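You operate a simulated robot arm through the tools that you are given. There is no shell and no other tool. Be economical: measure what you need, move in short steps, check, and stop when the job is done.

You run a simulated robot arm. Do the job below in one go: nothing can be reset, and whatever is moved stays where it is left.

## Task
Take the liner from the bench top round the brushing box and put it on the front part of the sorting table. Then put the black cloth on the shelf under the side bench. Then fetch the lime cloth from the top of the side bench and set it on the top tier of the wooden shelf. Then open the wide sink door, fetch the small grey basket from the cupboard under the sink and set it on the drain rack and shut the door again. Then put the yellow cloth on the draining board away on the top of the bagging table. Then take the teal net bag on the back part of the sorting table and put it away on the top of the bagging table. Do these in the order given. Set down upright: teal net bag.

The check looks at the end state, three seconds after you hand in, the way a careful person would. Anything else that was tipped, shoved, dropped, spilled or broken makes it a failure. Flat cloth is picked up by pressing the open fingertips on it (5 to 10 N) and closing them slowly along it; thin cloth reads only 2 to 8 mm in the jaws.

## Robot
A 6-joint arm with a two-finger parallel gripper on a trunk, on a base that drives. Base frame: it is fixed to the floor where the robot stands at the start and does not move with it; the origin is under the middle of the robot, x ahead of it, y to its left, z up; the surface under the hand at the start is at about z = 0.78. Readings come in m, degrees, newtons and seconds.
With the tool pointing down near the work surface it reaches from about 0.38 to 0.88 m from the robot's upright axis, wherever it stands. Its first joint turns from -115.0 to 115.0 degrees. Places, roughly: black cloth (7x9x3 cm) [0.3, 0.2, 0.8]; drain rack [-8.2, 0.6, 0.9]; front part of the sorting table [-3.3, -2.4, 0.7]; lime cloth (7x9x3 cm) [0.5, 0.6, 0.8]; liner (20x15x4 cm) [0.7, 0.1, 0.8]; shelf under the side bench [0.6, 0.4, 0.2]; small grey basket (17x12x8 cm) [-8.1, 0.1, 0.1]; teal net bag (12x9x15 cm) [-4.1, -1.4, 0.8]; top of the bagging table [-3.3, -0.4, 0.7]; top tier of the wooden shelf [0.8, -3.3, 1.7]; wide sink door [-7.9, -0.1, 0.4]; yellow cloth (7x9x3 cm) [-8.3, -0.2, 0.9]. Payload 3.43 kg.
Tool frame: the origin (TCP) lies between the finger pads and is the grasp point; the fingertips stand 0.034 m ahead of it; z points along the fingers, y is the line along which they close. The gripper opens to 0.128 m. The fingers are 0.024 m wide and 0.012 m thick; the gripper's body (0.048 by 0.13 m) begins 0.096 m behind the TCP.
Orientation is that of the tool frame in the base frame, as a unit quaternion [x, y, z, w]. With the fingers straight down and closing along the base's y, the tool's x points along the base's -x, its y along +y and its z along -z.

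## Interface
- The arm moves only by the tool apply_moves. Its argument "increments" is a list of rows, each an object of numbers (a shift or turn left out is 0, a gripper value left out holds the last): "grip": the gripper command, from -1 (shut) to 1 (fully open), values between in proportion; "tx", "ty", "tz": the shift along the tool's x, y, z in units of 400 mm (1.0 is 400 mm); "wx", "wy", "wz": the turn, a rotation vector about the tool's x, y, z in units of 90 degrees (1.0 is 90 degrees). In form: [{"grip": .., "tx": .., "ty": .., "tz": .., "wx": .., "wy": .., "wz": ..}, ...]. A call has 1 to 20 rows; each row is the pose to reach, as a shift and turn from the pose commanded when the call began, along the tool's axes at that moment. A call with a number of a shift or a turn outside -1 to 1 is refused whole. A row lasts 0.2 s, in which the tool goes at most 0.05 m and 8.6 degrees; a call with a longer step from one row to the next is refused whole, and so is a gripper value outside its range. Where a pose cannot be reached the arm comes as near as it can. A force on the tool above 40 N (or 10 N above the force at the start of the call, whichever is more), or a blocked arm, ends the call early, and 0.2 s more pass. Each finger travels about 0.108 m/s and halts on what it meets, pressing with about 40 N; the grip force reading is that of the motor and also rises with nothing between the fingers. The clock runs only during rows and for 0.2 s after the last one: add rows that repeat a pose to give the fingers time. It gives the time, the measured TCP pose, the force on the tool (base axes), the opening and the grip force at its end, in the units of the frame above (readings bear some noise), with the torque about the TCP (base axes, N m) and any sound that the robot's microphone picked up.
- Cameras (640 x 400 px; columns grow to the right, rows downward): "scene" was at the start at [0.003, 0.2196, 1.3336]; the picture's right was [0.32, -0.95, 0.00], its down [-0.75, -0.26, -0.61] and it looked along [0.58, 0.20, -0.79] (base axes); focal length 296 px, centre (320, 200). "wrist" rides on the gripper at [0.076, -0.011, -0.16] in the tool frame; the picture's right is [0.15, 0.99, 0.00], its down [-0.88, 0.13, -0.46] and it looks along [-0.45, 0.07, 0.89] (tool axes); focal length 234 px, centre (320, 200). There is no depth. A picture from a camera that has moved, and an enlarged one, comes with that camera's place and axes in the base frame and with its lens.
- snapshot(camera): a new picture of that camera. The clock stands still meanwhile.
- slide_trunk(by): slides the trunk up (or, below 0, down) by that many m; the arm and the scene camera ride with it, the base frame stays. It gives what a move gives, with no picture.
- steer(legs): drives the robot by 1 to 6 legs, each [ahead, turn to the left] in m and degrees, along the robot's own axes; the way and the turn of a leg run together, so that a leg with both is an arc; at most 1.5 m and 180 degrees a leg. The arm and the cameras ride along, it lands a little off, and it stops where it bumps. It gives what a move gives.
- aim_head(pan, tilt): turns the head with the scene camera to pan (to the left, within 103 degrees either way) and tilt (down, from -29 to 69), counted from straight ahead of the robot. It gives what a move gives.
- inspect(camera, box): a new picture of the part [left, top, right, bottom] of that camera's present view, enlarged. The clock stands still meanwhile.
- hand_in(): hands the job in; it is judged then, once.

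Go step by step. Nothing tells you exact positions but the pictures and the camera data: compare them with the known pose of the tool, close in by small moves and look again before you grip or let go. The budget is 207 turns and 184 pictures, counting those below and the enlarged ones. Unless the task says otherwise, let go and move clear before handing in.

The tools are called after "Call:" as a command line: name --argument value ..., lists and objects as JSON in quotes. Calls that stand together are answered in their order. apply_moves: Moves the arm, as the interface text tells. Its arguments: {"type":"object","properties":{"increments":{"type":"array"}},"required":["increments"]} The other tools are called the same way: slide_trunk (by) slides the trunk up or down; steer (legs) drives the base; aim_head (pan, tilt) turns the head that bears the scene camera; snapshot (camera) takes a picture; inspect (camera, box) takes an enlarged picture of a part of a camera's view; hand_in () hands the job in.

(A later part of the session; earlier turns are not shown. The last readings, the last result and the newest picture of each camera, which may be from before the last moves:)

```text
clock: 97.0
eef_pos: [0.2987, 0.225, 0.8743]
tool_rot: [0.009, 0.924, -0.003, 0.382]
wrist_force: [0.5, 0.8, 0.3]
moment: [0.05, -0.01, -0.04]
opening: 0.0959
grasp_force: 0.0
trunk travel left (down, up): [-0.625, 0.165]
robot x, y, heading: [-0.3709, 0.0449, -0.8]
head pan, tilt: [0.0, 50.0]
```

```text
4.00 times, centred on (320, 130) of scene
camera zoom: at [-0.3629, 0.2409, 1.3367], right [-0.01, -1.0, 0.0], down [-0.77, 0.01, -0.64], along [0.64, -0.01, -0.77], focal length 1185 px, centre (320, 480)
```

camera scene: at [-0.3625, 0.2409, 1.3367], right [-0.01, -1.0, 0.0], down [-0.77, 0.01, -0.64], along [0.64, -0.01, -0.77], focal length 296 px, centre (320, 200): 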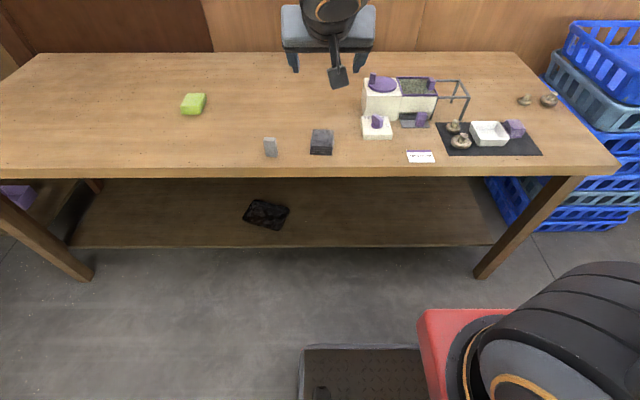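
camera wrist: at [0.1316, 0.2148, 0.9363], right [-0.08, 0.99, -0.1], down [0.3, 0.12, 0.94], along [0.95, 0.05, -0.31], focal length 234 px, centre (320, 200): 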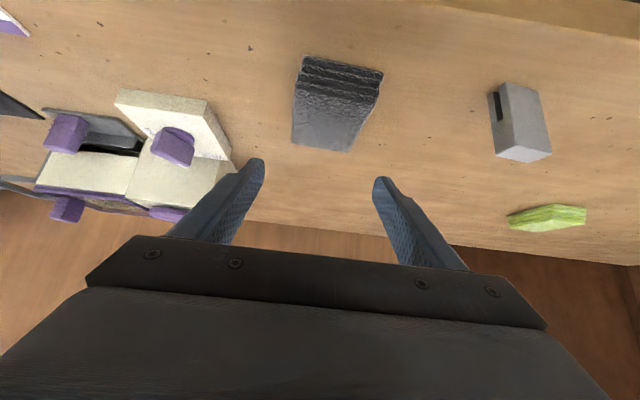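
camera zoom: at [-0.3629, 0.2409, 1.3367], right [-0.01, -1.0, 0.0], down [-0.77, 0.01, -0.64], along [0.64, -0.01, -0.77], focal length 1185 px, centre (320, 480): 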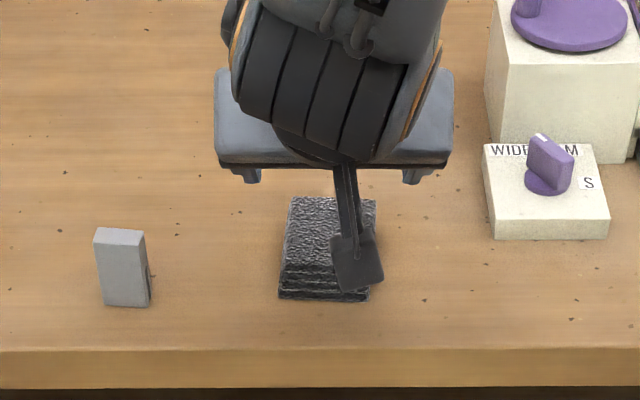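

Call:
apply_moves --increments '[{"tx": 0.05, "tz": 0.05}, {"tx": 0.08, "tz": 0.08}, {"tx": 0.099, "tz": 0.099}, {"tx": 0.099, "tz": 0.099}]'

Call:
snapshot --camera "wrist"

```text
clock: 98.0
eef_pos: [0.2978, 0.2228, 0.8203]
tool_rot: [0.009, 0.924, -0.004, 0.382]
wrist_force: [0.4, 0.0, -0.2]
moment: [-0.01, 0.01, 0.0]
opening: 0.0959
grasp_force: 0.0
trunk travel left (down, up): [-0.625, 0.165]
robot x, y, heading: [-0.3721, 0.0454, -0.8]
head pan, tilt: [0.0, 50.0]
```

```text
147 pictures are left
camera wrist: at [0.1308, 0.2146, 0.881], right [-0.08, 0.99, -0.1], down [0.3, 0.12, 0.94], along [0.95, 0.05, -0.31], focal length 234 px, centre (320, 200)
```

wrist: 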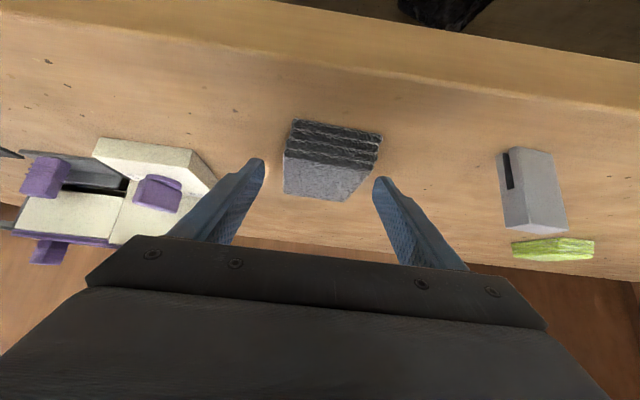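

Call:
apply_moves --increments '[{"tx": 0.005, "tz": 0.005, "grip": 0.5}, {"tx": 0.005, "tz": 0.005, "grip": 0.2}, {"tx": 0.005, "tz": 0.005, "grip": 0.0}, {"tx": 0.005, "tz": 0.005, "grip": -0.2}, {"tx": 0.005, "tz": 0.005, "grip": -0.5}, {"tx": 0.005, "tz": 0.005, "grip": -1}, {"tx": 0.005, "tz": 0.005, "grip": -1}, {"tx": 0.005, "tz": 0.005, "grip": -1}]'

Call:
snapshot --camera "wrist"

```text
clock: 99.8
eef_pos: [0.2978, 0.2225, 0.8172]
tool_rot: [0.009, 0.924, -0.004, 0.383]
wrist_force: [-0.1, 0.4, 3.7]
moment: [-0.02, -0.07, -0.15]
opening: 0.064
grasp_force: 40.3
trunk travel left (down, up): [-0.625, 0.165]
robot x, y, heading: [-0.3732, 0.0438, -0.9]
head pan, tilt: [0.0, 50.0]
```

```text
146 pictures are left
camera wrist: at [0.1304, 0.2145, 0.8785], right [-0.08, 0.99, -0.1], down [0.3, 0.12, 0.94], along [0.95, 0.05, -0.31], focal length 234 px, centre (320, 200)
```

wrist: 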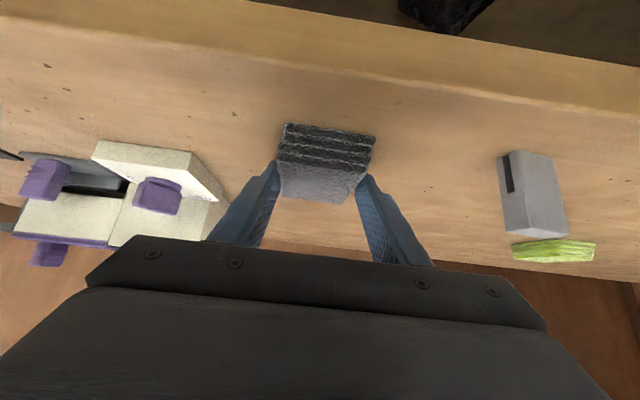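

It's held (6.4 cm between the fingers). I lift it, back off and lower the trunk in front of the bench.

Call:
apply_moves --increments '[{"grip": -1, "tx": -0.05, "tz": -0.05}, {"tx": -0.12, "tz": -0.12}, {"tx": -0.18, "tz": -0.18}]'

Call:
steer --legs '[[-0.35, 0]]'

Call:
slide_trunk --by -0.45

Call:
snapshot --camera "scene"

Call:
snapshot --camera "wrist"

```text
clock: 100.6
eef_pos: [0.2991, 0.2254, 0.9208]
tool_rot: [0.009, 0.924, -0.005, 0.381]
wrist_force: [0.7, -0.1, -0.3]
moment: [0.0, 0.04, -0.02]
opening: 0.0639
grasp_force: 39.6
trunk travel left (down, up): [-0.625, 0.165]
robot x, y, heading: [-0.3697, 0.0451, -0.7]
head pan, tilt: [0.0, 50.0]
```

```text
clock: 102.9
eef_pos: [-0.057, 0.2318, 0.9224]
tool_rot: [0.007, 0.924, -0.003, 0.383]
wrist_force: [-1.1, 0.5, -0.1]
moment: [0.0, -0.01, -0.03]
opening: 0.0639
grasp_force: 40.4
trunk travel left (down, up): [-0.625, 0.165]
robot x, y, heading: [-0.7297, 0.0502, -0.3]
head pan, tilt: [0.0, 50.0]
```

```text
refused: -0.45 is not a number from -0.4 to 0.4
```

```text
145 pictures are left
camera scene: at [-0.7187, 0.245, 1.3366], right [-0.01, -1.0, 0.0], down [-0.77, 0.01, -0.64], along [0.64, -0.01, -0.77], focal length 296 px, centre (320, 200)
```

scene: 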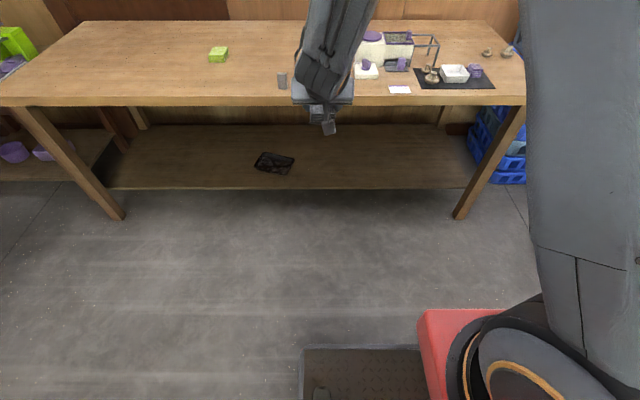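

```text
144 pictures are left
camera wrist: at [-0.2245, 0.2223, 0.9809], right [-0.09, 0.99, -0.1], down [0.3, 0.13, 0.94], along [0.95, 0.05, -0.31], focal length 234 px, centre (320, 200)
```

wrist: 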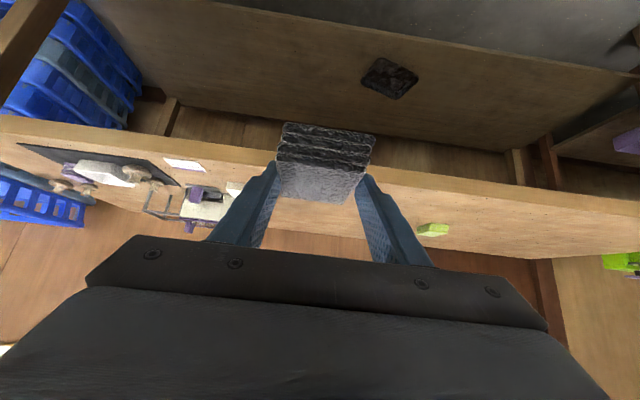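

Call:
slide_trunk --by -0.4

Call:
slide_trunk --by -0.2

Call:
aim_head --pan 0 --tilt 15

Call:
snapshot --camera "scene"

Call:
snapshot --camera "wrist"

```text
clock: 106.7
eef_pos: [-0.0569, 0.2321, 0.5198]
tool_rot: [0.008, 0.924, -0.003, 0.382]
wrist_force: [0.4, 0.2, -1.7]
moment: [0.05, 0.03, 0.02]
opening: 0.0636
grasp_force: 40.3
trunk travel left (down, up): [-0.225, 0.565]
robot x, y, heading: [-0.7277, 0.0493, -0.5]
head pan, tilt: [0.0, 50.0]
```

```text
clock: 108.9
eef_pos: [-0.0577, 0.2318, 0.3205]
tool_rot: [0.007, 0.924, -0.003, 0.383]
wrist_force: [-0.9, 0.3, -0.1]
moment: [0.0, 0.0, 0.02]
opening: 0.0637
grasp_force: 40.0
trunk travel left (down, up): [-0.025, 0.765]
robot x, y, heading: [-0.7303, 0.0482, -0.6]
head pan, tilt: [0.0, 50.0]
```

```text
clock: 109.9
eef_pos: [-0.0564, 0.2323, 0.3206]
tool_rot: [0.008, 0.924, -0.003, 0.383]
wrist_force: [-0.2, 0.7, 0.0]
moment: [0.02, -0.02, -0.01]
opening: 0.0636
grasp_force: 40.4
trunk travel left (down, up): [-0.025, 0.765]
robot x, y, heading: [-0.7299, 0.0497, -0.2]
head pan, tilt: [0.0, 15.0]
```

```text
143 pictures are left
camera scene: at [-0.5354, 0.2432, 0.7903], right [-0.01, -1.0, 0.0], down [-0.26, 0.0, -0.97], along [0.97, -0.01, -0.26], focal length 296 px, centre (320, 200)
```

scene: 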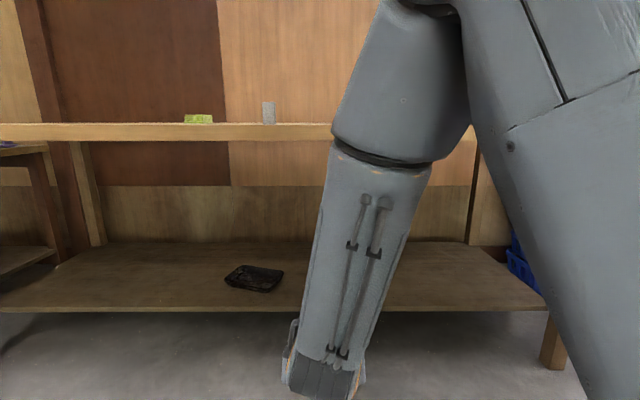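

```text
142 pictures are left
camera wrist: at [-0.2245, 0.2222, 0.3809], right [-0.09, 0.99, -0.1], down [0.3, 0.13, 0.94], along [0.95, 0.05, -0.31], focal length 234 px, centre (320, 200)
```

wrist: 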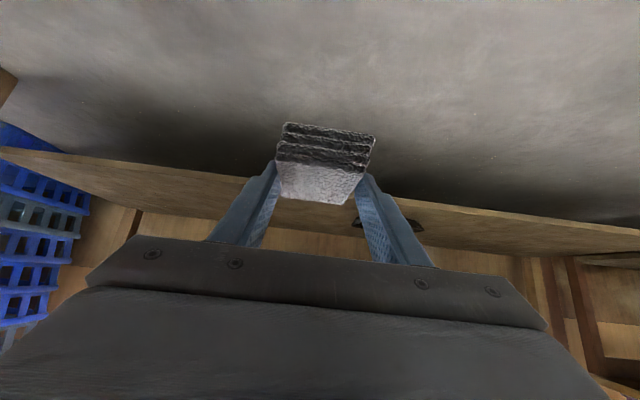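

Call:
apply_moves --increments '[{"grip": -1, "tx": -0.08, "tz": 0.08}, {"tx": -0.16, "tz": 0.16}, {"tx": -0.24, "tz": 0.24}, {"tx": -0.32, "tz": 0.32}, {"tx": -0.38, "tz": 0.38}, {"tx": -0.442, "tz": 0.442}, {"tx": -0.442, "tz": 0.442}]'

Call:
snapshot --camera "scene"

```text
clock: 111.5
eef_pos: [0.1916, 0.2262, 0.3202]
tool_rot: [0.007, 0.924, -0.003, 0.382]
wrist_force: [1.0, -0.8, -1.0]
moment: [-0.02, 0.01, -0.02]
opening: 0.0636
grasp_force: 40.1
trunk travel left (down, up): [-0.025, 0.765]
robot x, y, heading: [-0.728, 0.0491, -0.5]
head pan, tilt: [0.0, 15.0]
```

```text
141 pictures are left
camera scene: at [-0.5354, 0.2432, 0.7904], right [-0.01, -1.0, 0.0], down [-0.26, 0.0, -0.97], along [0.97, -0.01, -0.26], focal length 296 px, centre (320, 200)
```

scene: 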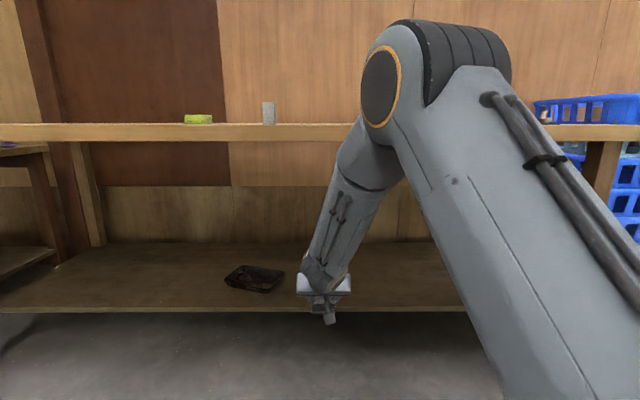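

Call:
apply_moves --increments '[{"grip": -1, "wy": -0.075}, {"wy": -0.15}, {"wy": -0.22}]'

Call:
apply_moves --increments '[{"grip": -1, "tx": -0.04, "tz": 0.09}, {"tx": -0.08, "tz": 0.18}, {"tx": -0.127, "tz": 0.272}, {"tx": -0.127, "tz": 0.272}]'

Call:
snapshot --camera "scene"

Call:
snapshot --camera "wrist"

```text
clock: 112.3
eef_pos: [0.1935, 0.226, 0.3215]
tool_rot: [0.007, 0.844, -0.004, 0.536]
wrist_force: [0.7, -0.6, -0.4]
moment: [-0.01, 0.02, 0.0]
opening: 0.0639
grasp_force: 39.9
trunk travel left (down, up): [-0.025, 0.765]
robot x, y, heading: [-0.731, 0.0516, -0.6]
head pan, tilt: [0.0, 15.0]
```

```text
clock: 113.3
eef_pos: [0.3134, 0.2245, 0.323]
tool_rot: [0.007, 0.844, -0.004, 0.536]
wrist_force: [-0.2, 0.5, -1.7]
moment: [0.0, 0.01, 0.01]
opening: 0.0637
grasp_force: 40.3
trunk travel left (down, up): [-0.025, 0.765]
robot x, y, heading: [-0.7286, 0.0482, -0.7]
head pan, tilt: [0.0, 15.0]
```

```text
140 pictures are left
camera scene: at [-0.5354, 0.2432, 0.7904], right [-0.01, -1.0, 0.0], down [-0.26, 0.0, -0.97], along [0.97, -0.01, -0.26], focal length 296 px, centre (320, 200)
```

scene: 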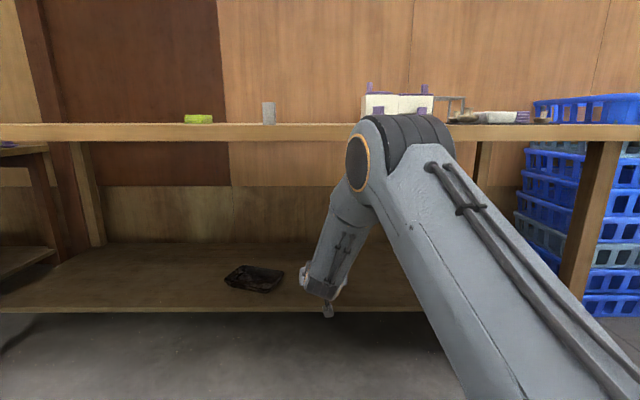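

```text
139 pictures are left
camera wrist: at [0.1363, 0.2153, 0.3217], right [-0.05, 0.99, -0.13], down [-0.04, 0.13, 0.99], along [1.0, 0.05, 0.03], focal length 234 px, centre (320, 200)
```

wrist: 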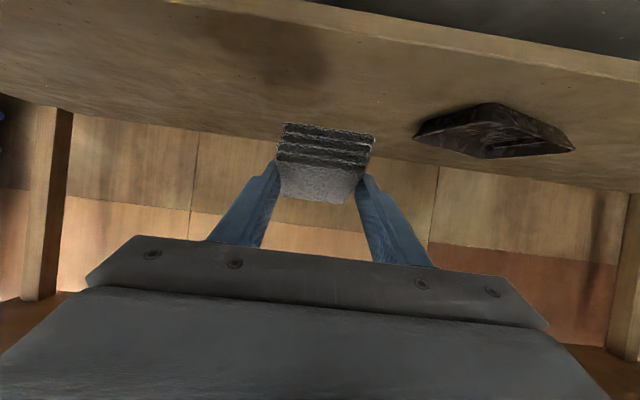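

Call:
apply_moves --increments '[{"grip": -1, "tx": -0.04, "tz": 0.09}, {"tx": -0.085, "tz": 0.181}, {"tx": -0.005, "tz": 0.218}, {"tx": 0.04, "tz": 0.24}, {"tx": 0.04, "tz": 0.24}]'

Call:
snapshot --camera "scene"

Call:
snapshot --camera "wrist"

```text
clock: 114.5
eef_pos: [0.3908, 0.2247, 0.2668]
tool_rot: [0.007, 0.844, -0.005, 0.536]
wrist_force: [0.4, 1.1, -0.1]
moment: [-0.04, 0.01, 0.0]
opening: 0.0639
grasp_force: 39.6
trunk travel left (down, up): [-0.025, 0.765]
robot x, y, heading: [-0.7312, 0.0507, -0.7]
head pan, tilt: [0.0, 15.0]
```

```text
138 pictures are left
camera scene: at [-0.5353, 0.2432, 0.7904], right [-0.01, -1.0, 0.0], down [-0.26, 0.0, -0.97], along [0.97, -0.01, -0.26], focal length 296 px, centre (320, 200)
```

scene: 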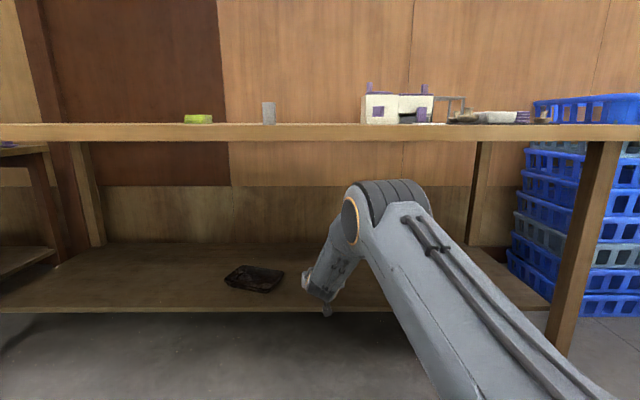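

```text
137 pictures are left
camera wrist: at [0.2149, 0.2146, 0.2666], right [-0.05, 0.99, -0.13], down [-0.04, 0.13, 0.99], along [1.0, 0.05, 0.03], focal length 234 px, centre (320, 200)
```

wrist: 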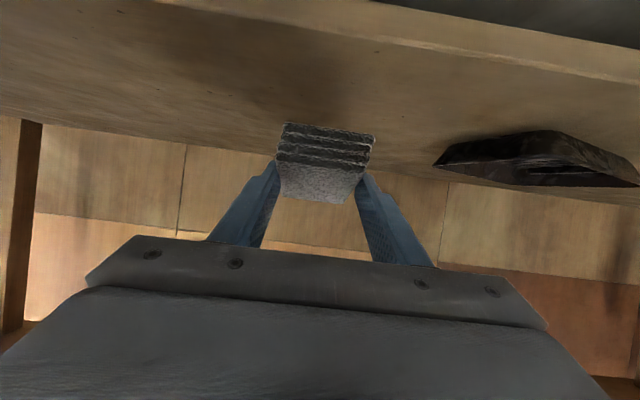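

Call:
apply_moves --increments '[{"grip": -1, "wy": 0.075}, {"wy": 0.15}, {"wy": 0.22}, {"wy": 0.22}]'

Call:
snapshot --camera "scene"

```text
clock: 115.5
eef_pos: [0.3935, 0.2245, 0.2648]
tool_rot: [0.008, 0.924, -0.003, 0.382]
wrist_force: [-0.1, 0.5, 0.4]
moment: [0.03, 0.0, 0.0]
opening: 0.0636
grasp_force: 39.6
out of reach, approached as far as the arm can: row 3
trunk travel left (down, up): [-0.025, 0.765]
robot x, y, heading: [-0.731, 0.0465, -0.4]
head pan, tilt: [0.0, 15.0]
```

```text
136 pictures are left
camera scene: at [-0.5353, 0.2432, 0.7903], right [-0.01, -1.0, 0.0], down [-0.26, 0.0, -0.97], along [0.97, -0.01, -0.26], focal length 296 px, centre (320, 200)
```

scene: 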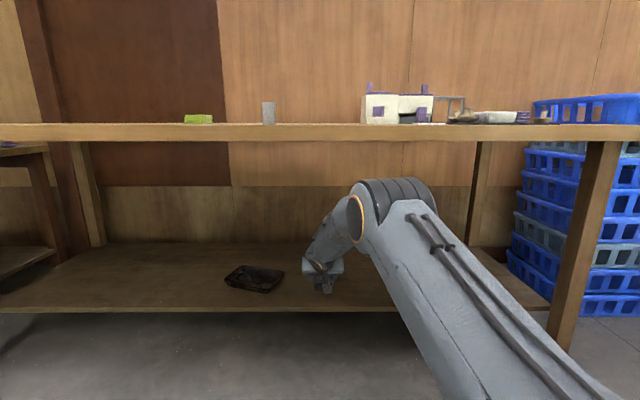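

Call:
steer --legs '[[0.06, 0]]'

Call:
slide_trunk --by -0.02

Call:
snapshot --camera "wrist"

Call:
inspect --camera "scene" --box '[180, 160, 460, 340]'

```text
clock: 116.5
eef_pos: [0.4526, 0.2247, 0.2662]
tool_rot: [0.007, 0.924, -0.002, 0.382]
wrist_force: [-0.1, 0.3, -0.1]
moment: [0.0, 0.0, -0.01]
opening: 0.0636
grasp_force: 40.3
trunk travel left (down, up): [-0.025, 0.765]
robot x, y, heading: [-0.6708, 0.0514, -0.8]
head pan, tilt: [0.0, 15.0]
```

```text
clock: 117.1
eef_pos: [0.454, 0.2243, 0.2455]
tool_rot: [0.007, 0.924, -0.003, 0.382]
wrist_force: [0.4, -0.1, 0.0]
moment: [-0.02, 0.02, 0.01]
opening: 0.0637
grasp_force: 39.9
trunk travel left (down, up): [-0.005, 0.785]
robot x, y, heading: [-0.6654, 0.0532, -0.5]
head pan, tilt: [0.0, 15.0]
```

```text
135 pictures are left
camera wrist: at [0.2858, 0.2143, 0.3054], right [-0.09, 0.99, -0.1], down [0.3, 0.13, 0.94], along [0.95, 0.05, -0.31], focal length 234 px, centre (320, 200)
```

wrist: 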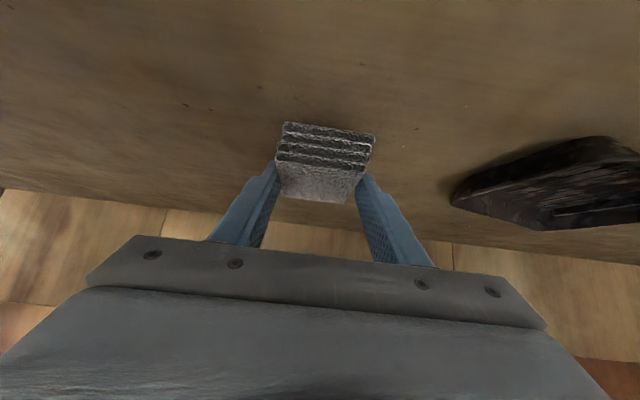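

```text
2.22 times, centred on (320, 250) of scene
camera zoom: at [-0.4698, 0.2425, 0.7703], right [-0.01, -1.0, 0.0], down [-0.26, 0.0, -0.97], along [0.97, -0.01, -0.26], focal length 658 px, centre (320, 89)
```

zoom: 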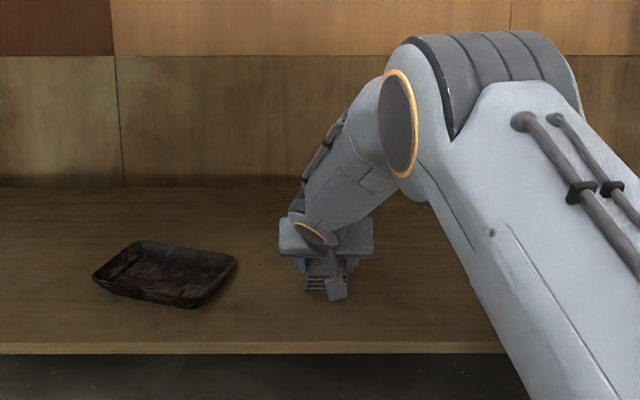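

Call:
apply_moves --increments '[{"grip": -1, "tx": 0.007, "tz": 0.007}, {"tx": 0.0124, "tz": 0.0124}, {"tx": 0.0124, "tz": 0.0124}]'

```text
clock: 117.9
eef_pos: [0.4534, 0.2232, 0.2378]
tool_rot: [0.008, 0.924, -0.003, 0.382]
wrist_force: [0.6, -0.1, 0.3]
moment: [0.0, 0.0, -0.01]
opening: 0.0637
grasp_force: 39.9
trunk travel left (down, up): [-0.005, 0.785]
robot x, y, heading: [-0.667, 0.0519, -0.4]
head pan, tilt: [0.0, 15.0]
```

Call:
apply_moves --increments '[{"grip": -1, "tx": 0.004, "tz": 0.004}, {"tx": 0.008, "tz": 0.008}, {"tx": 0.008, "tz": 0.008}]'

Call:
snapshot --camera "wrist"

```text
clock: 118.7
eef_pos: [0.4539, 0.2254, 0.2332]
tool_rot: [0.007, 0.924, -0.003, 0.382]
wrist_force: [0.8, 0.1, -1.2]
moment: [-0.01, 0.02, 0.03]
opening: 0.0635
grasp_force: 39.9
trunk travel left (down, up): [-0.005, 0.785]
robot x, y, heading: [-0.6694, 0.0487, -1.0]
head pan, tilt: [0.0, 15.0]
```

```text
133 pictures are left
camera wrist: at [0.2859, 0.2146, 0.2937], right [-0.09, 0.99, -0.1], down [0.3, 0.13, 0.94], along [0.95, 0.05, -0.31], focal length 234 px, centre (320, 200)
```

wrist: 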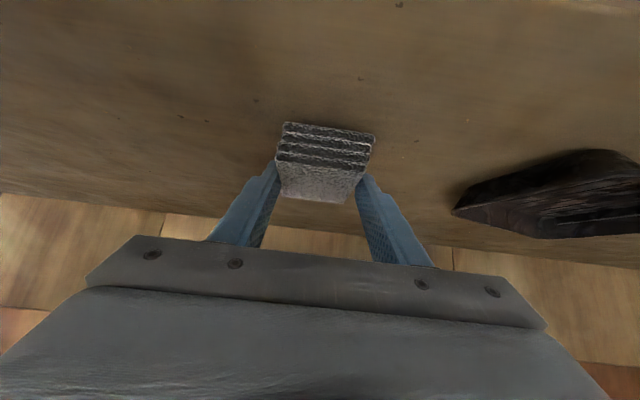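

Call:
apply_moves --increments '[{"grip": -1, "tx": 0.005, "tz": 0.005}, {"tx": 0.01, "tz": 0.01}, {"tx": 0.014, "tz": 0.014}, {"tx": 0.018, "tz": 0.018}, {"tx": 0.018, "tz": 0.018}]'

```text
clock: 119.9
eef_pos: [0.4531, 0.2236, 0.2232]
tool_rot: [0.007, 0.924, -0.003, 0.383]
wrist_force: [-0.2, -1.1, -0.2]
moment: [0.01, -0.01, 0.04]
opening: 0.0637
grasp_force: 40.1
trunk travel left (down, up): [-0.005, 0.785]
robot x, y, heading: [-0.6726, 0.0492, -0.5]
head pan, tilt: [0.0, 15.0]
```

Call:
apply_moves --increments '[{"grip": -1, "tx": 0.005, "tz": 0.005}, {"tx": 0.009, "tz": 0.009}, {"tx": 0.009, "tz": 0.009}]'

Call:
inspect --camera "scene" --box '[260, 240, 380, 330]'

```text
clock: 120.7
eef_pos: [0.4538, 0.2246, 0.2176]
tool_rot: [0.007, 0.924, -0.003, 0.382]
wrist_force: [1.8, 0.3, 0.8]
moment: [0.01, -0.1, 0.01]
opening: 0.0638
grasp_force: 40.2
trunk travel left (down, up): [-0.005, 0.785]
robot x, y, heading: [-0.6679, 0.0467, -0.7]
head pan, tilt: [0.0, 15.0]
```

```text
4.44 times, centred on (320, 285) of scene
camera zoom: at [-0.4698, 0.2425, 0.7704], right [-0.01, -1.0, 0.0], down [-0.26, 0.0, -0.97], along [0.97, -0.01, -0.26], focal length 1317 px, centre (320, -178)
```

zoom: 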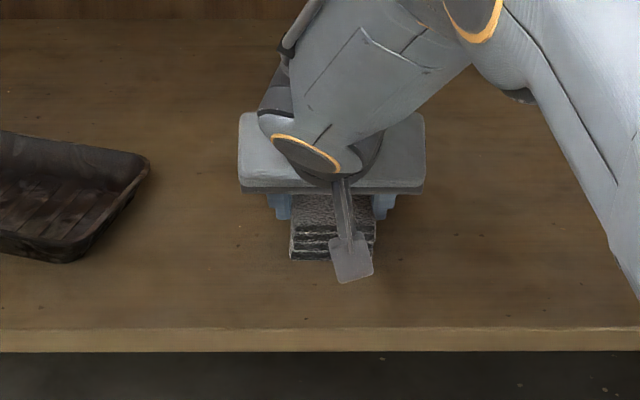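

Call:
apply_moves --increments '[{"grip": -1, "tx": 0.002, "tz": 0.002}, {"tx": 0.004, "tz": 0.004}, {"tx": 0.004, "tz": 0.004}]'

```text
clock: 121.5
eef_pos: [0.4538, 0.2251, 0.2181]
tool_rot: [0.007, 0.923, -0.003, 0.384]
wrist_force: [-0.9, 0.3, 12.1]
moment: [0.06, 0.02, -0.03]
opening: 0.0639
grasp_force: 40.4
trunk travel left (down, up): [-0.005, 0.785]
robot x, y, heading: [-0.6691, 0.0487, -0.8]
head pan, tilt: [0.0, 15.0]
```

Call:
apply_moves --increments '[{"grip": -0.5}, {"grip": 0.1}, {"grip": 0.4}, {"grip": 0.4}]'

Call:
apply_moves --increments '[{"tz": -0.06}, {"tz": -0.16}, {"tz": -0.26}, {"tz": -0.26}]'

Call:
snapshot --camera "wrist"

Call:
steer --legs '[[-0.4, 0]]'

Call:
snapshot --camera "scene"

```text
clock: 122.5
eef_pos: [0.4535, 0.2229, 0.2156]
tool_rot: [0.007, 0.924, -0.003, 0.382]
wrist_force: [-0.2, -0.1, 1.0]
moment: [0.0, -0.01, 0.0]
opening: 0.0895
grasp_force: 0.1
trunk travel left (down, up): [-0.005, 0.785]
robot x, y, heading: [-0.6723, 0.0531, -0.6]
head pan, tilt: [0.0, 15.0]
```

```text
clock: 123.5
eef_pos: [0.38, 0.2278, 0.2869]
tool_rot: [0.007, 0.924, -0.002, 0.382]
wrist_force: [-0.2, 0.2, -0.1]
moment: [0.01, 0.03, 0.03]
opening: 0.0895
grasp_force: 0.1
trunk travel left (down, up): [-0.005, 0.785]
robot x, y, heading: [-0.6716, 0.0469, -0.7]
head pan, tilt: [0.0, 15.0]
```

```text
131 pictures are left
camera wrist: at [0.2118, 0.218, 0.348], right [-0.09, 0.99, -0.1], down [0.3, 0.13, 0.94], along [0.95, 0.05, -0.31], focal length 234 px, centre (320, 200)
```

wrist: 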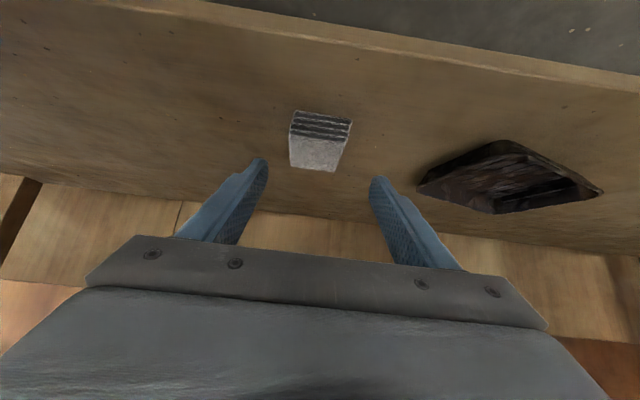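

```text
clock: 126.0
eef_pos: [-0.0203, 0.2344, 0.2876]
tool_rot: [0.005, 0.924, -0.002, 0.383]
wrist_force: [-0.2, -0.5, -0.6]
moment: [0.01, -0.01, -0.01]
opening: 0.0894
grasp_force: 0.0
trunk travel left (down, up): [-0.005, 0.785]
robot x, y, heading: [-1.07, 0.0526, -0.3]
head pan, tilt: [0.0, 15.0]
```

```text
130 pictures are left
camera scene: at [-0.87, 0.2464, 0.7703], right [-0.01, -1.0, 0.0], down [-0.26, 0.0, -0.97], along [0.97, -0.01, -0.26], focal length 296 px, centre (320, 200)
```

scene: 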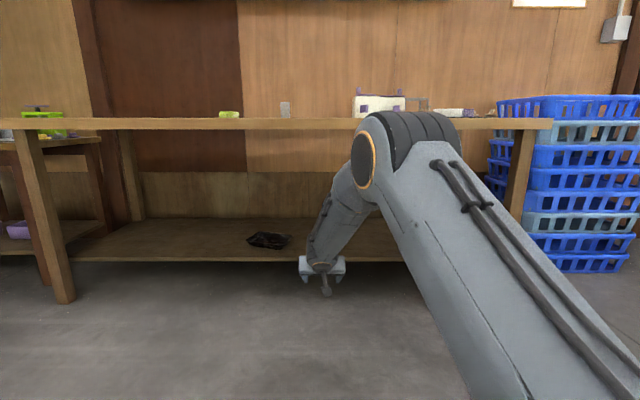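

The black cloth rests flat on the shelf. Next I raise the trunk, retract, and go for the lime cloth.

Call:
slide_trunk --by 0.4

Call:
slide_trunk --by 0.22

Call:
apply_moves --increments '[{"tx": 0.05, "tz": -0.08}, {"tx": 0.1, "tz": -0.16}, {"tx": 0.15, "tz": -0.24}, {"tx": 0.2, "tz": -0.32}, {"tx": 0.25, "tz": -0.4}, {"tx": 0.3, "tz": -0.48}, {"tx": 0.35, "tz": -0.56}, {"tx": 0.4, "tz": -0.64}, {"tx": 0.442, "tz": -0.72}, {"tx": 0.442, "tz": -0.795}]'

Call:
steer --legs '[[0, 30], [0.95, 0], [0, -30]]'

Call:
aim_head --pan 0 --tilt 50

Call:
snapshot --camera "scene"

Call:
snapshot --camera "wrist"

```text
clock: 129.8
eef_pos: [-0.0215, 0.234, 0.6875]
tool_rot: [0.005, 0.924, -0.002, 0.383]
wrist_force: [1.2, -0.1, 0.1]
moment: [0.0, 0.0, 0.02]
opening: 0.0896
grasp_force: 0.1
trunk travel left (down, up): [-0.405, 0.385]
robot x, y, heading: [-1.0695, 0.0543, -0.3]
head pan, tilt: [0.0, 15.0]
```

```text
clock: 132.2
eef_pos: [-0.0251, 0.2346, 0.9071]
tool_rot: [0.005, 0.924, -0.002, 0.383]
wrist_force: [-0.7, -0.5, -0.4]
moment: [0.01, -0.03, 0.0]
opening: 0.0897
grasp_force: 0.1
trunk travel left (down, up): [-0.625, 0.165]
robot x, y, heading: [-1.0683, 0.0523, -0.5]
head pan, tilt: [0.0, 15.0]
```

```text
clock: 134.4
eef_pos: [-0.3736, 0.2379, 1.0066]
tool_rot: [0.004, 0.924, -0.002, 0.382]
wrist_force: [0.1, 0.6, 0.1]
moment: [0.02, 0.03, 0.01]
opening: 0.0895
grasp_force: 0.0
out of reach, approached as far as the arm can: row 1
trunk travel left (down, up): [-0.625, 0.165]
robot x, y, heading: [-1.0668, 0.0523, -0.5]
head pan, tilt: [0.0, 15.0]
```

```text
clock: 142.2
eef_pos: [0.438, 0.7168, 1.0076]
tool_rot: [-0.001, 0.924, 0.001, 0.383]
wrist_force: [-0.3, 0.6, -0.1]
moment: [0.02, 0.04, -0.02]
opening: 0.0895
grasp_force: 0.1
trunk travel left (down, up): [-0.625, 0.165]
robot x, y, heading: [-0.2554, 0.5256, 0.3]
head pan, tilt: [0.0, 15.0]
```

```text
clock: 143.3
eef_pos: [0.4376, 0.7162, 1.0072]
tool_rot: [0.0, 0.924, 0.0, 0.382]
wrist_force: [-0.1, -0.8, 0.4]
moment: [0.02, -0.02, -0.01]
opening: 0.0897
grasp_force: 0.1
trunk travel left (down, up): [-0.625, 0.165]
robot x, y, heading: [-0.2544, 0.5214, 0.1]
head pan, tilt: [0.0, 50.0]
```

```text
129 pictures are left
camera scene: at [-0.2473, 0.7181, 1.3367], right [0.01, -1.0, 0.0], down [-0.77, 0.0, -0.64], along [0.64, 0.0, -0.77], focal length 296 px, centre (320, 200)
```

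scene: 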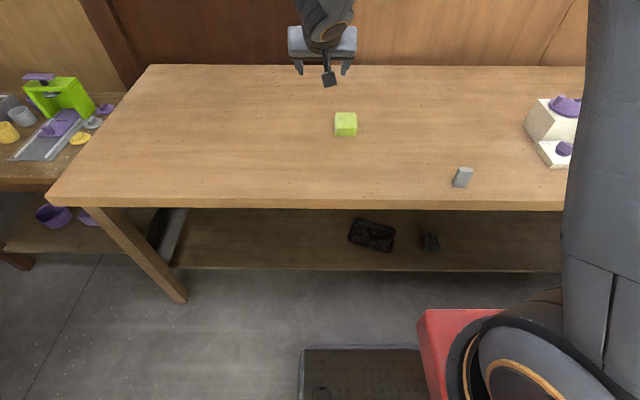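

```text
128 pictures are left
camera wrist: at [0.2707, 0.7044, 1.0679], right [-0.1, 0.99, -0.1], down [0.3, 0.13, 0.94], along [0.95, 0.07, -0.31], focal length 234 px, centre (320, 200)
```

wrist: 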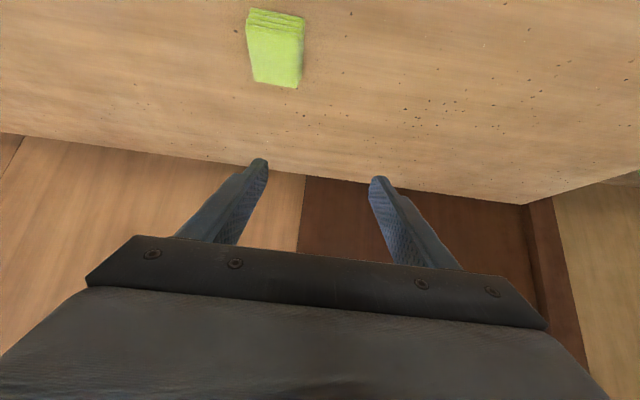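

Call:
apply_moves --increments '[{"grip": 0.5, "tx": 0.031, "ty": -0.043, "tz": 0.084}, {"tx": 0.062, "ty": -0.087, "tz": 0.168}, {"tx": 0.093, "ty": -0.13, "tz": 0.252}, {"tx": 0.124, "ty": -0.173, "tz": 0.336}, {"tx": 0.124, "ty": -0.173, "tz": 0.336}]'

Call:
snapshot --camera "wrist"

```text
clock: 144.5
eef_pos: [0.4974, 0.6477, 0.8738]
tool_rot: [0.001, 0.924, 0.0, 0.382]
wrist_force: [-0.9, 0.1, -0.5]
moment: [-0.02, 0.01, 0.0]
opening: 0.0959
grasp_force: 0.0
trunk travel left (down, up): [-0.625, 0.165]
robot x, y, heading: [-0.2561, 0.5219, 0.3]
head pan, tilt: [0.0, 50.0]
```

```text
127 pictures are left
camera wrist: at [0.3303, 0.635, 0.935], right [-0.1, 0.99, -0.1], down [0.3, 0.13, 0.94], along [0.95, 0.07, -0.31], focal length 234 px, centre (320, 200)
```

wrist: 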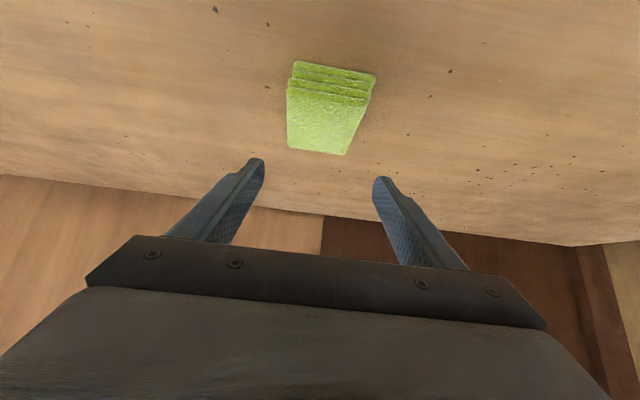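

Call:
apply_moves --increments '[{"tx": 0.05, "tz": 0.05}, {"tx": 0.08, "tz": 0.08}, {"tx": 0.1, "tz": 0.1}, {"tx": 0.1, "tz": 0.1}]'

Call:
apply_moves --increments '[{"grip": 0.2}, {"grip": 0.0}, {"grip": -0.2}, {"grip": -0.5}, {"grip": -1}, {"grip": -1}, {"grip": -1}]'

Call:
apply_moves --increments '[{"grip": -1, "tx": -0.05, "tz": -0.05}, {"tx": -0.12, "tz": -0.12}, {"tx": -0.2, "tz": -0.2}, {"tx": -0.28, "tz": -0.28}]'

Call:
snapshot --camera "wrist"

```text
clock: 145.5
eef_pos: [0.4992, 0.6496, 0.8203]
tool_rot: [0.0, 0.924, 0.0, 0.383]
wrist_force: [-0.4, -0.6, 0.6]
moment: [0.02, 0.0, 0.01]
opening: 0.0961
grasp_force: 0.1
trunk travel left (down, up): [-0.625, 0.165]
robot x, y, heading: [-0.2536, 0.5239, 0.3]
head pan, tilt: [0.0, 50.0]
```

```text
clock: 147.1
eef_pos: [0.4994, 0.6486, 0.8199]
tool_rot: [0.0, 0.924, -0.001, 0.383]
wrist_force: [0.6, -0.1, 1.3]
moment: [0.02, 0.0, -0.04]
opening: 0.0636
grasp_force: 40.4
trunk travel left (down, up): [-0.625, 0.165]
robot x, y, heading: [-0.2549, 0.5241, 0.3]
head pan, tilt: [0.0, 50.0]
```

```text
clock: 148.1
eef_pos: [0.4978, 0.6494, 0.9793]
tool_rot: [0.0, 0.924, 0.0, 0.383]
wrist_force: [0.0, 0.5, -0.7]
moment: [0.01, 0.0, -0.01]
opening: 0.0635
grasp_force: 40.1
trunk travel left (down, up): [-0.625, 0.165]
robot x, y, heading: [-0.2547, 0.5237, 0.2]
head pan, tilt: [0.0, 50.0]
```

```text
126 pictures are left
camera wrist: at [0.3323, 0.6371, 1.04], right [-0.1, 0.99, -0.1], down [0.3, 0.13, 0.94], along [0.95, 0.07, -0.31], focal length 234 px, centre (320, 200)
```

wrist: 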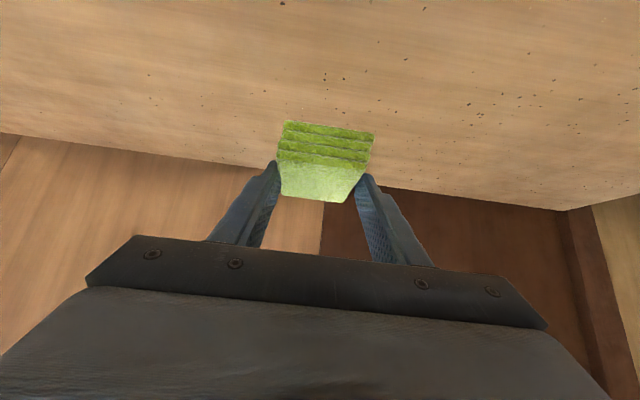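

Call:
steer --legs '[[-0.5, 0], [0, -90], [1.4, 0], [1.3, 0], [1.0, 0]]'

Call:
aim_head --pan 70 --tilt 0

Call:
snapshot --camera "scene"

```text
clock: 172.2
eef_pos: [-0.7857, -3.9132, 0.9803]
tool_rot: [0.676, 0.63, -0.28, 0.261]
wrist_force: [-0.4, -0.1, -1.0]
moment: [-0.04, 0.0, -0.02]
opening: 0.0639
grasp_force: 39.7
trunk travel left (down, up): [-0.625, 0.165]
robot x, y, heading: [-0.8571, -3.1489, -93.8]
head pan, tilt: [0.0, 50.0]
```

```text
clock: 173.6
eef_pos: [-0.7847, -3.9132, 0.9787]
tool_rot: [0.676, 0.63, -0.28, 0.26]
wrist_force: [-0.6, 1.2, 0.2]
moment: [0.03, -0.01, 0.02]
opening: 0.0636
grasp_force: 40.3
trunk travel left (down, up): [-0.625, 0.165]
robot x, y, heading: [-0.858, -3.1513, -93.5]
head pan, tilt: [70.0, 0.0]
```

```text
125 pictures are left
camera scene: at [-0.5781, -3.1315, 1.4145], right [-0.4, -0.92, 0.0], down [0.0, 0.0, -1.0], along [0.92, -0.4, 0.0], focal length 296 px, centre (320, 200)
```

scene: 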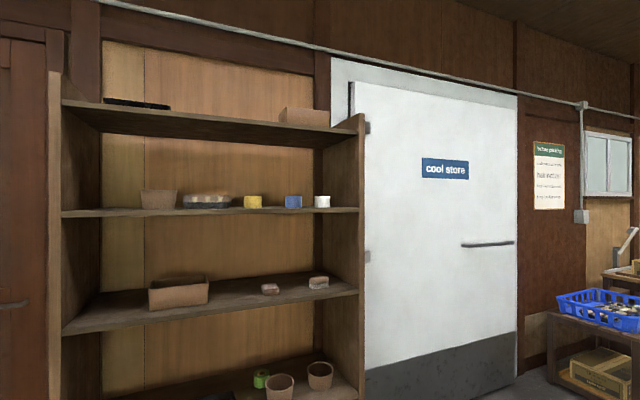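

Call:
steer --legs '[[0, 93.5]]'

Call:
slide_trunk --by 0.16

Call:
apply_moves --increments '[{"grip": -1, "tx": -0.07, "ty": -0.03, "tz": -0.07}, {"tx": -0.14, "ty": -0.06, "tz": -0.14}, {"tx": -0.21, "ty": -0.09, "tz": -0.21}, {"tx": -0.28, "ty": -0.12, "tz": -0.28}, {"tx": -0.35, "ty": -0.15, "tz": -0.35}, {"tx": -0.42, "ty": -0.19, "tz": -0.42}, {"tx": -0.49, "ty": -0.23, "tz": -0.49}, {"tx": -0.56, "ty": -0.27, "tz": -0.56}, {"tx": -0.63, "ty": -0.31, "tz": -0.63}, {"tx": -0.7, "ty": -0.35, "tz": -0.7}]'

Call:
apply_moves --increments '[{"grip": -1, "tx": -0.07, "tz": -0.07}, {"tx": -0.14, "tz": -0.14}, {"tx": -0.21, "tz": -0.21}, {"tx": -0.28, "tz": -0.28}, {"tx": -0.35, "tz": -0.35}, {"tx": -0.42, "tz": -0.42}, {"tx": -0.49, "tz": -0.49}, {"tx": -0.53, "tz": -0.53}]'

Call:
snapshot --camera "wrist"

Call:
aim_head --pan 0 --tilt -5

Call:
snapshot --camera "scene"

```text
clock: 178.0
eef_pos: [-0.1045, -3.0286, 0.9796]
tool_rot: [0.004, 0.924, -0.002, 0.382]
wrist_force: [-0.5, 0.0, 0.4]
moment: [0.02, 0.01, 0.0]
opening: 0.0635
grasp_force: 39.9
trunk travel left (down, up): [-0.625, 0.165]
robot x, y, heading: [-0.8605, -3.1494, -0.0]
head pan, tilt: [70.0, 0.0]
```

```text
clock: 179.8
eef_pos: [-0.1042, -3.0277, 1.1398]
tool_rot: [0.002, 0.924, -0.001, 0.382]
wrist_force: [0.0, -0.6, -0.3]
moment: [-0.02, 0.0, 0.05]
opening: 0.0639
grasp_force: 39.8
trunk travel left (down, up): [-0.785, 0.005]
robot x, y, heading: [-0.8592, -3.1527, 0.1]
head pan, tilt: [70.0, 0.0]
```

```text
clock: 182.0
eef_pos: [-0.1033, -3.168, 1.5387]
tool_rot: [0.003, 0.924, -0.001, 0.382]
wrist_force: [-0.3, 0.1, -0.8]
moment: [-0.02, 0.03, -0.03]
opening: 0.0636
grasp_force: 40.0
trunk travel left (down, up): [-0.785, 0.005]
robot x, y, heading: [-0.8604, -3.153, 0.1]
head pan, tilt: [70.0, 0.0]
```

```text
clock: 183.8
eef_pos: [-0.1649, -3.168, 1.7581]
tool_rot: [0.002, 0.924, -0.001, 0.382]
wrist_force: [0.6, 0.4, -1.0]
moment: [-0.02, 0.03, 0.01]
opening: 0.0639
grasp_force: 39.7
out of reach, approached as far as the arm can: row 5, 6, 7, 8
trunk travel left (down, up): [-0.785, 0.005]
robot x, y, heading: [-0.8594, -3.15, -0.2]
head pan, tilt: [70.0, 0.0]
```

```text
124 pictures are left
camera wrist: at [-0.3319, -3.1797, 1.819], right [-0.1, 0.99, -0.1], down [0.3, 0.13, 0.94], along [0.95, 0.06, -0.31], focal length 234 px, centre (320, 200)
```

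wrist: 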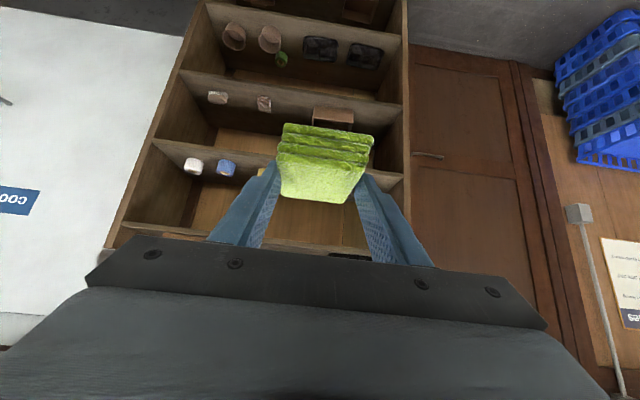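

```text
clock: 185.2
eef_pos: [-0.1648, -3.1672, 1.7584]
tool_rot: [0.003, 0.924, -0.002, 0.382]
wrist_force: [-0.3, -0.4, -1.2]
moment: [-0.03, -0.01, -0.01]
opening: 0.0637
grasp_force: 39.9
trunk travel left (down, up): [-0.785, 0.005]
robot x, y, heading: [-0.8624, -3.1504, 0.2]
head pan, tilt: [0.0, -5.0]
```

```text
123 pictures are left
camera scene: at [-0.8847, -2.9559, 1.5823], right [0.0, -1.0, 0.0], down [0.09, 0.0, -1.0], along [1.0, 0.0, 0.09], focal length 296 px, centre (320, 200)
```

scene: 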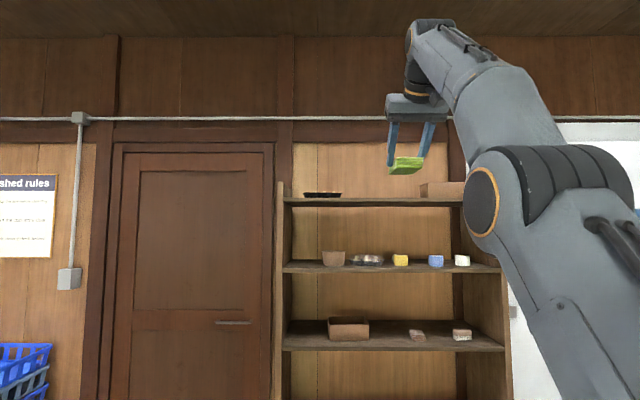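

Call:
inspect --camera "scene" --box '[270, 150, 470, 275]'

```text
3.20 times, centred on (370, 212) of scene
camera zoom: at [-0.8847, -2.9559, 1.5823], right [0.0, -1.0, 0.0], down [0.09, 0.0, -1.0], along [1.0, 0.0, 0.09], focal length 948 px, centre (160, 160)
```

zoom: 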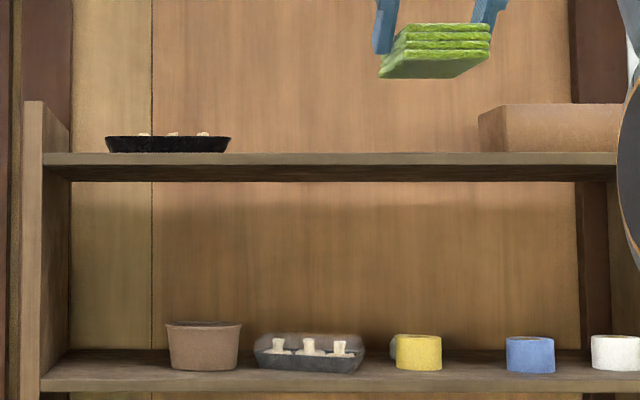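

The top tier's front edge is near x≈0.57, z≈1.72, and the middle is free between the tray and the box. I flatten the tool angle for more height, then approach.

Call:
apply_moves --increments '[{"grip": -1, "tx": 0.03, "tz": -0.06, "wy": -0.055}, {"tx": 0.06, "tz": -0.12, "wy": -0.11}, {"tx": 0.09, "tz": -0.18, "wy": -0.165}, {"tx": 0.124, "tz": -0.23, "wy": -0.22}, {"tx": 0.124, "tz": -0.23, "wy": -0.22}]'

```text
clock: 186.4
eef_pos: [-0.2646, -3.1667, 1.7874]
tool_rot: [0.003, 0.844, -0.003, 0.536]
wrist_force: [-0.8, -0.2, -0.6]
moment: [-0.01, 0.02, -0.01]
opening: 0.0635
grasp_force: 39.6
trunk travel left (down, up): [-0.785, 0.005]
robot x, y, heading: [-0.8582, -3.1512, 0.1]
head pan, tilt: [0.0, -5.0]
```

Call:
apply_moves --increments '[{"grip": -1, "tx": -0.03, "ty": -0.07, "tz": -0.013}, {"tx": -0.06, "ty": -0.14, "tz": -0.026}, {"tx": -0.09, "ty": -0.21, "tz": -0.04}, {"tx": -0.113, "ty": -0.283, "tz": -0.053}, {"tx": -0.113, "ty": -0.283, "tz": -0.053}]'

Call:
steer --legs '[[0.6, 0]]'

Call:
snapshot --camera "wrist"

Call:
aim_head --pan -10 --tilt -5

Call:
snapshot --camera "scene"

```text
clock: 187.7
eef_pos: [-0.2632, -3.2793, 1.8362]
tool_rot: [0.002, 0.844, -0.001, 0.536]
wrist_force: [-0.3, 0.6, -0.4]
moment: [0.06, -0.03, 0.01]
opening: 0.0636
grasp_force: 39.8
trunk travel left (down, up): [-0.785, 0.005]
robot x, y, heading: [-0.8608, -3.1508, 0.2]
head pan, tilt: [0.0, -5.0]
```

```text
clock: 191.0
eef_pos: [0.3216, -3.2769, 1.8365]
tool_rot: [0.001, 0.845, -0.001, 0.535]
wrist_force: [0.5, -0.4, -0.5]
moment: [0.0, 0.01, 0.03]
opening: 0.0638
grasp_force: 40.0
trunk travel left (down, up): [-0.785, 0.005]
robot x, y, heading: [-0.2734, -3.1513, 0.2]
head pan, tilt: [0.0, -5.0]
```

```text
121 pictures are left
camera wrist: at [0.144, -3.2882, 1.8366], right [-0.06, 0.99, -0.13], down [-0.04, 0.13, 0.99], along [1.0, 0.06, 0.03], focal length 234 px, centre (320, 200)
```

wrist: 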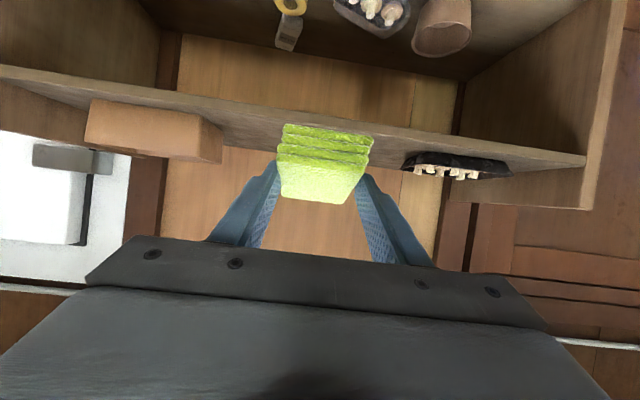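

```text
clock: 191.7
eef_pos: [0.3214, -3.2761, 1.8352]
tool_rot: [0.001, 0.844, -0.001, 0.536]
wrist_force: [0.3, -0.9, -0.5]
moment: [-0.01, 0.03, -0.02]
opening: 0.0639
grasp_force: 40.0
trunk travel left (down, up): [-0.785, 0.005]
robot x, y, heading: [-0.2772, -3.1512, 0.4]
head pan, tilt: [-10.0, -5.0]
```

```text
120 pictures are left
camera scene: at [-0.3018, -2.97, 1.5823], right [-0.17, -0.99, 0.0], down [0.09, -0.01, -1.0], along [0.98, -0.17, 0.09], focal length 296 px, centre (320, 200)
```

scene: 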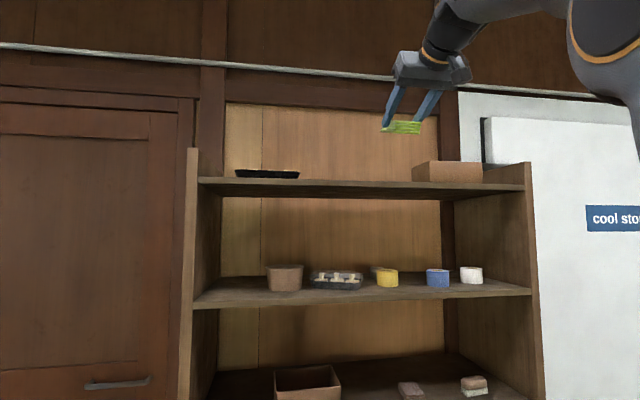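

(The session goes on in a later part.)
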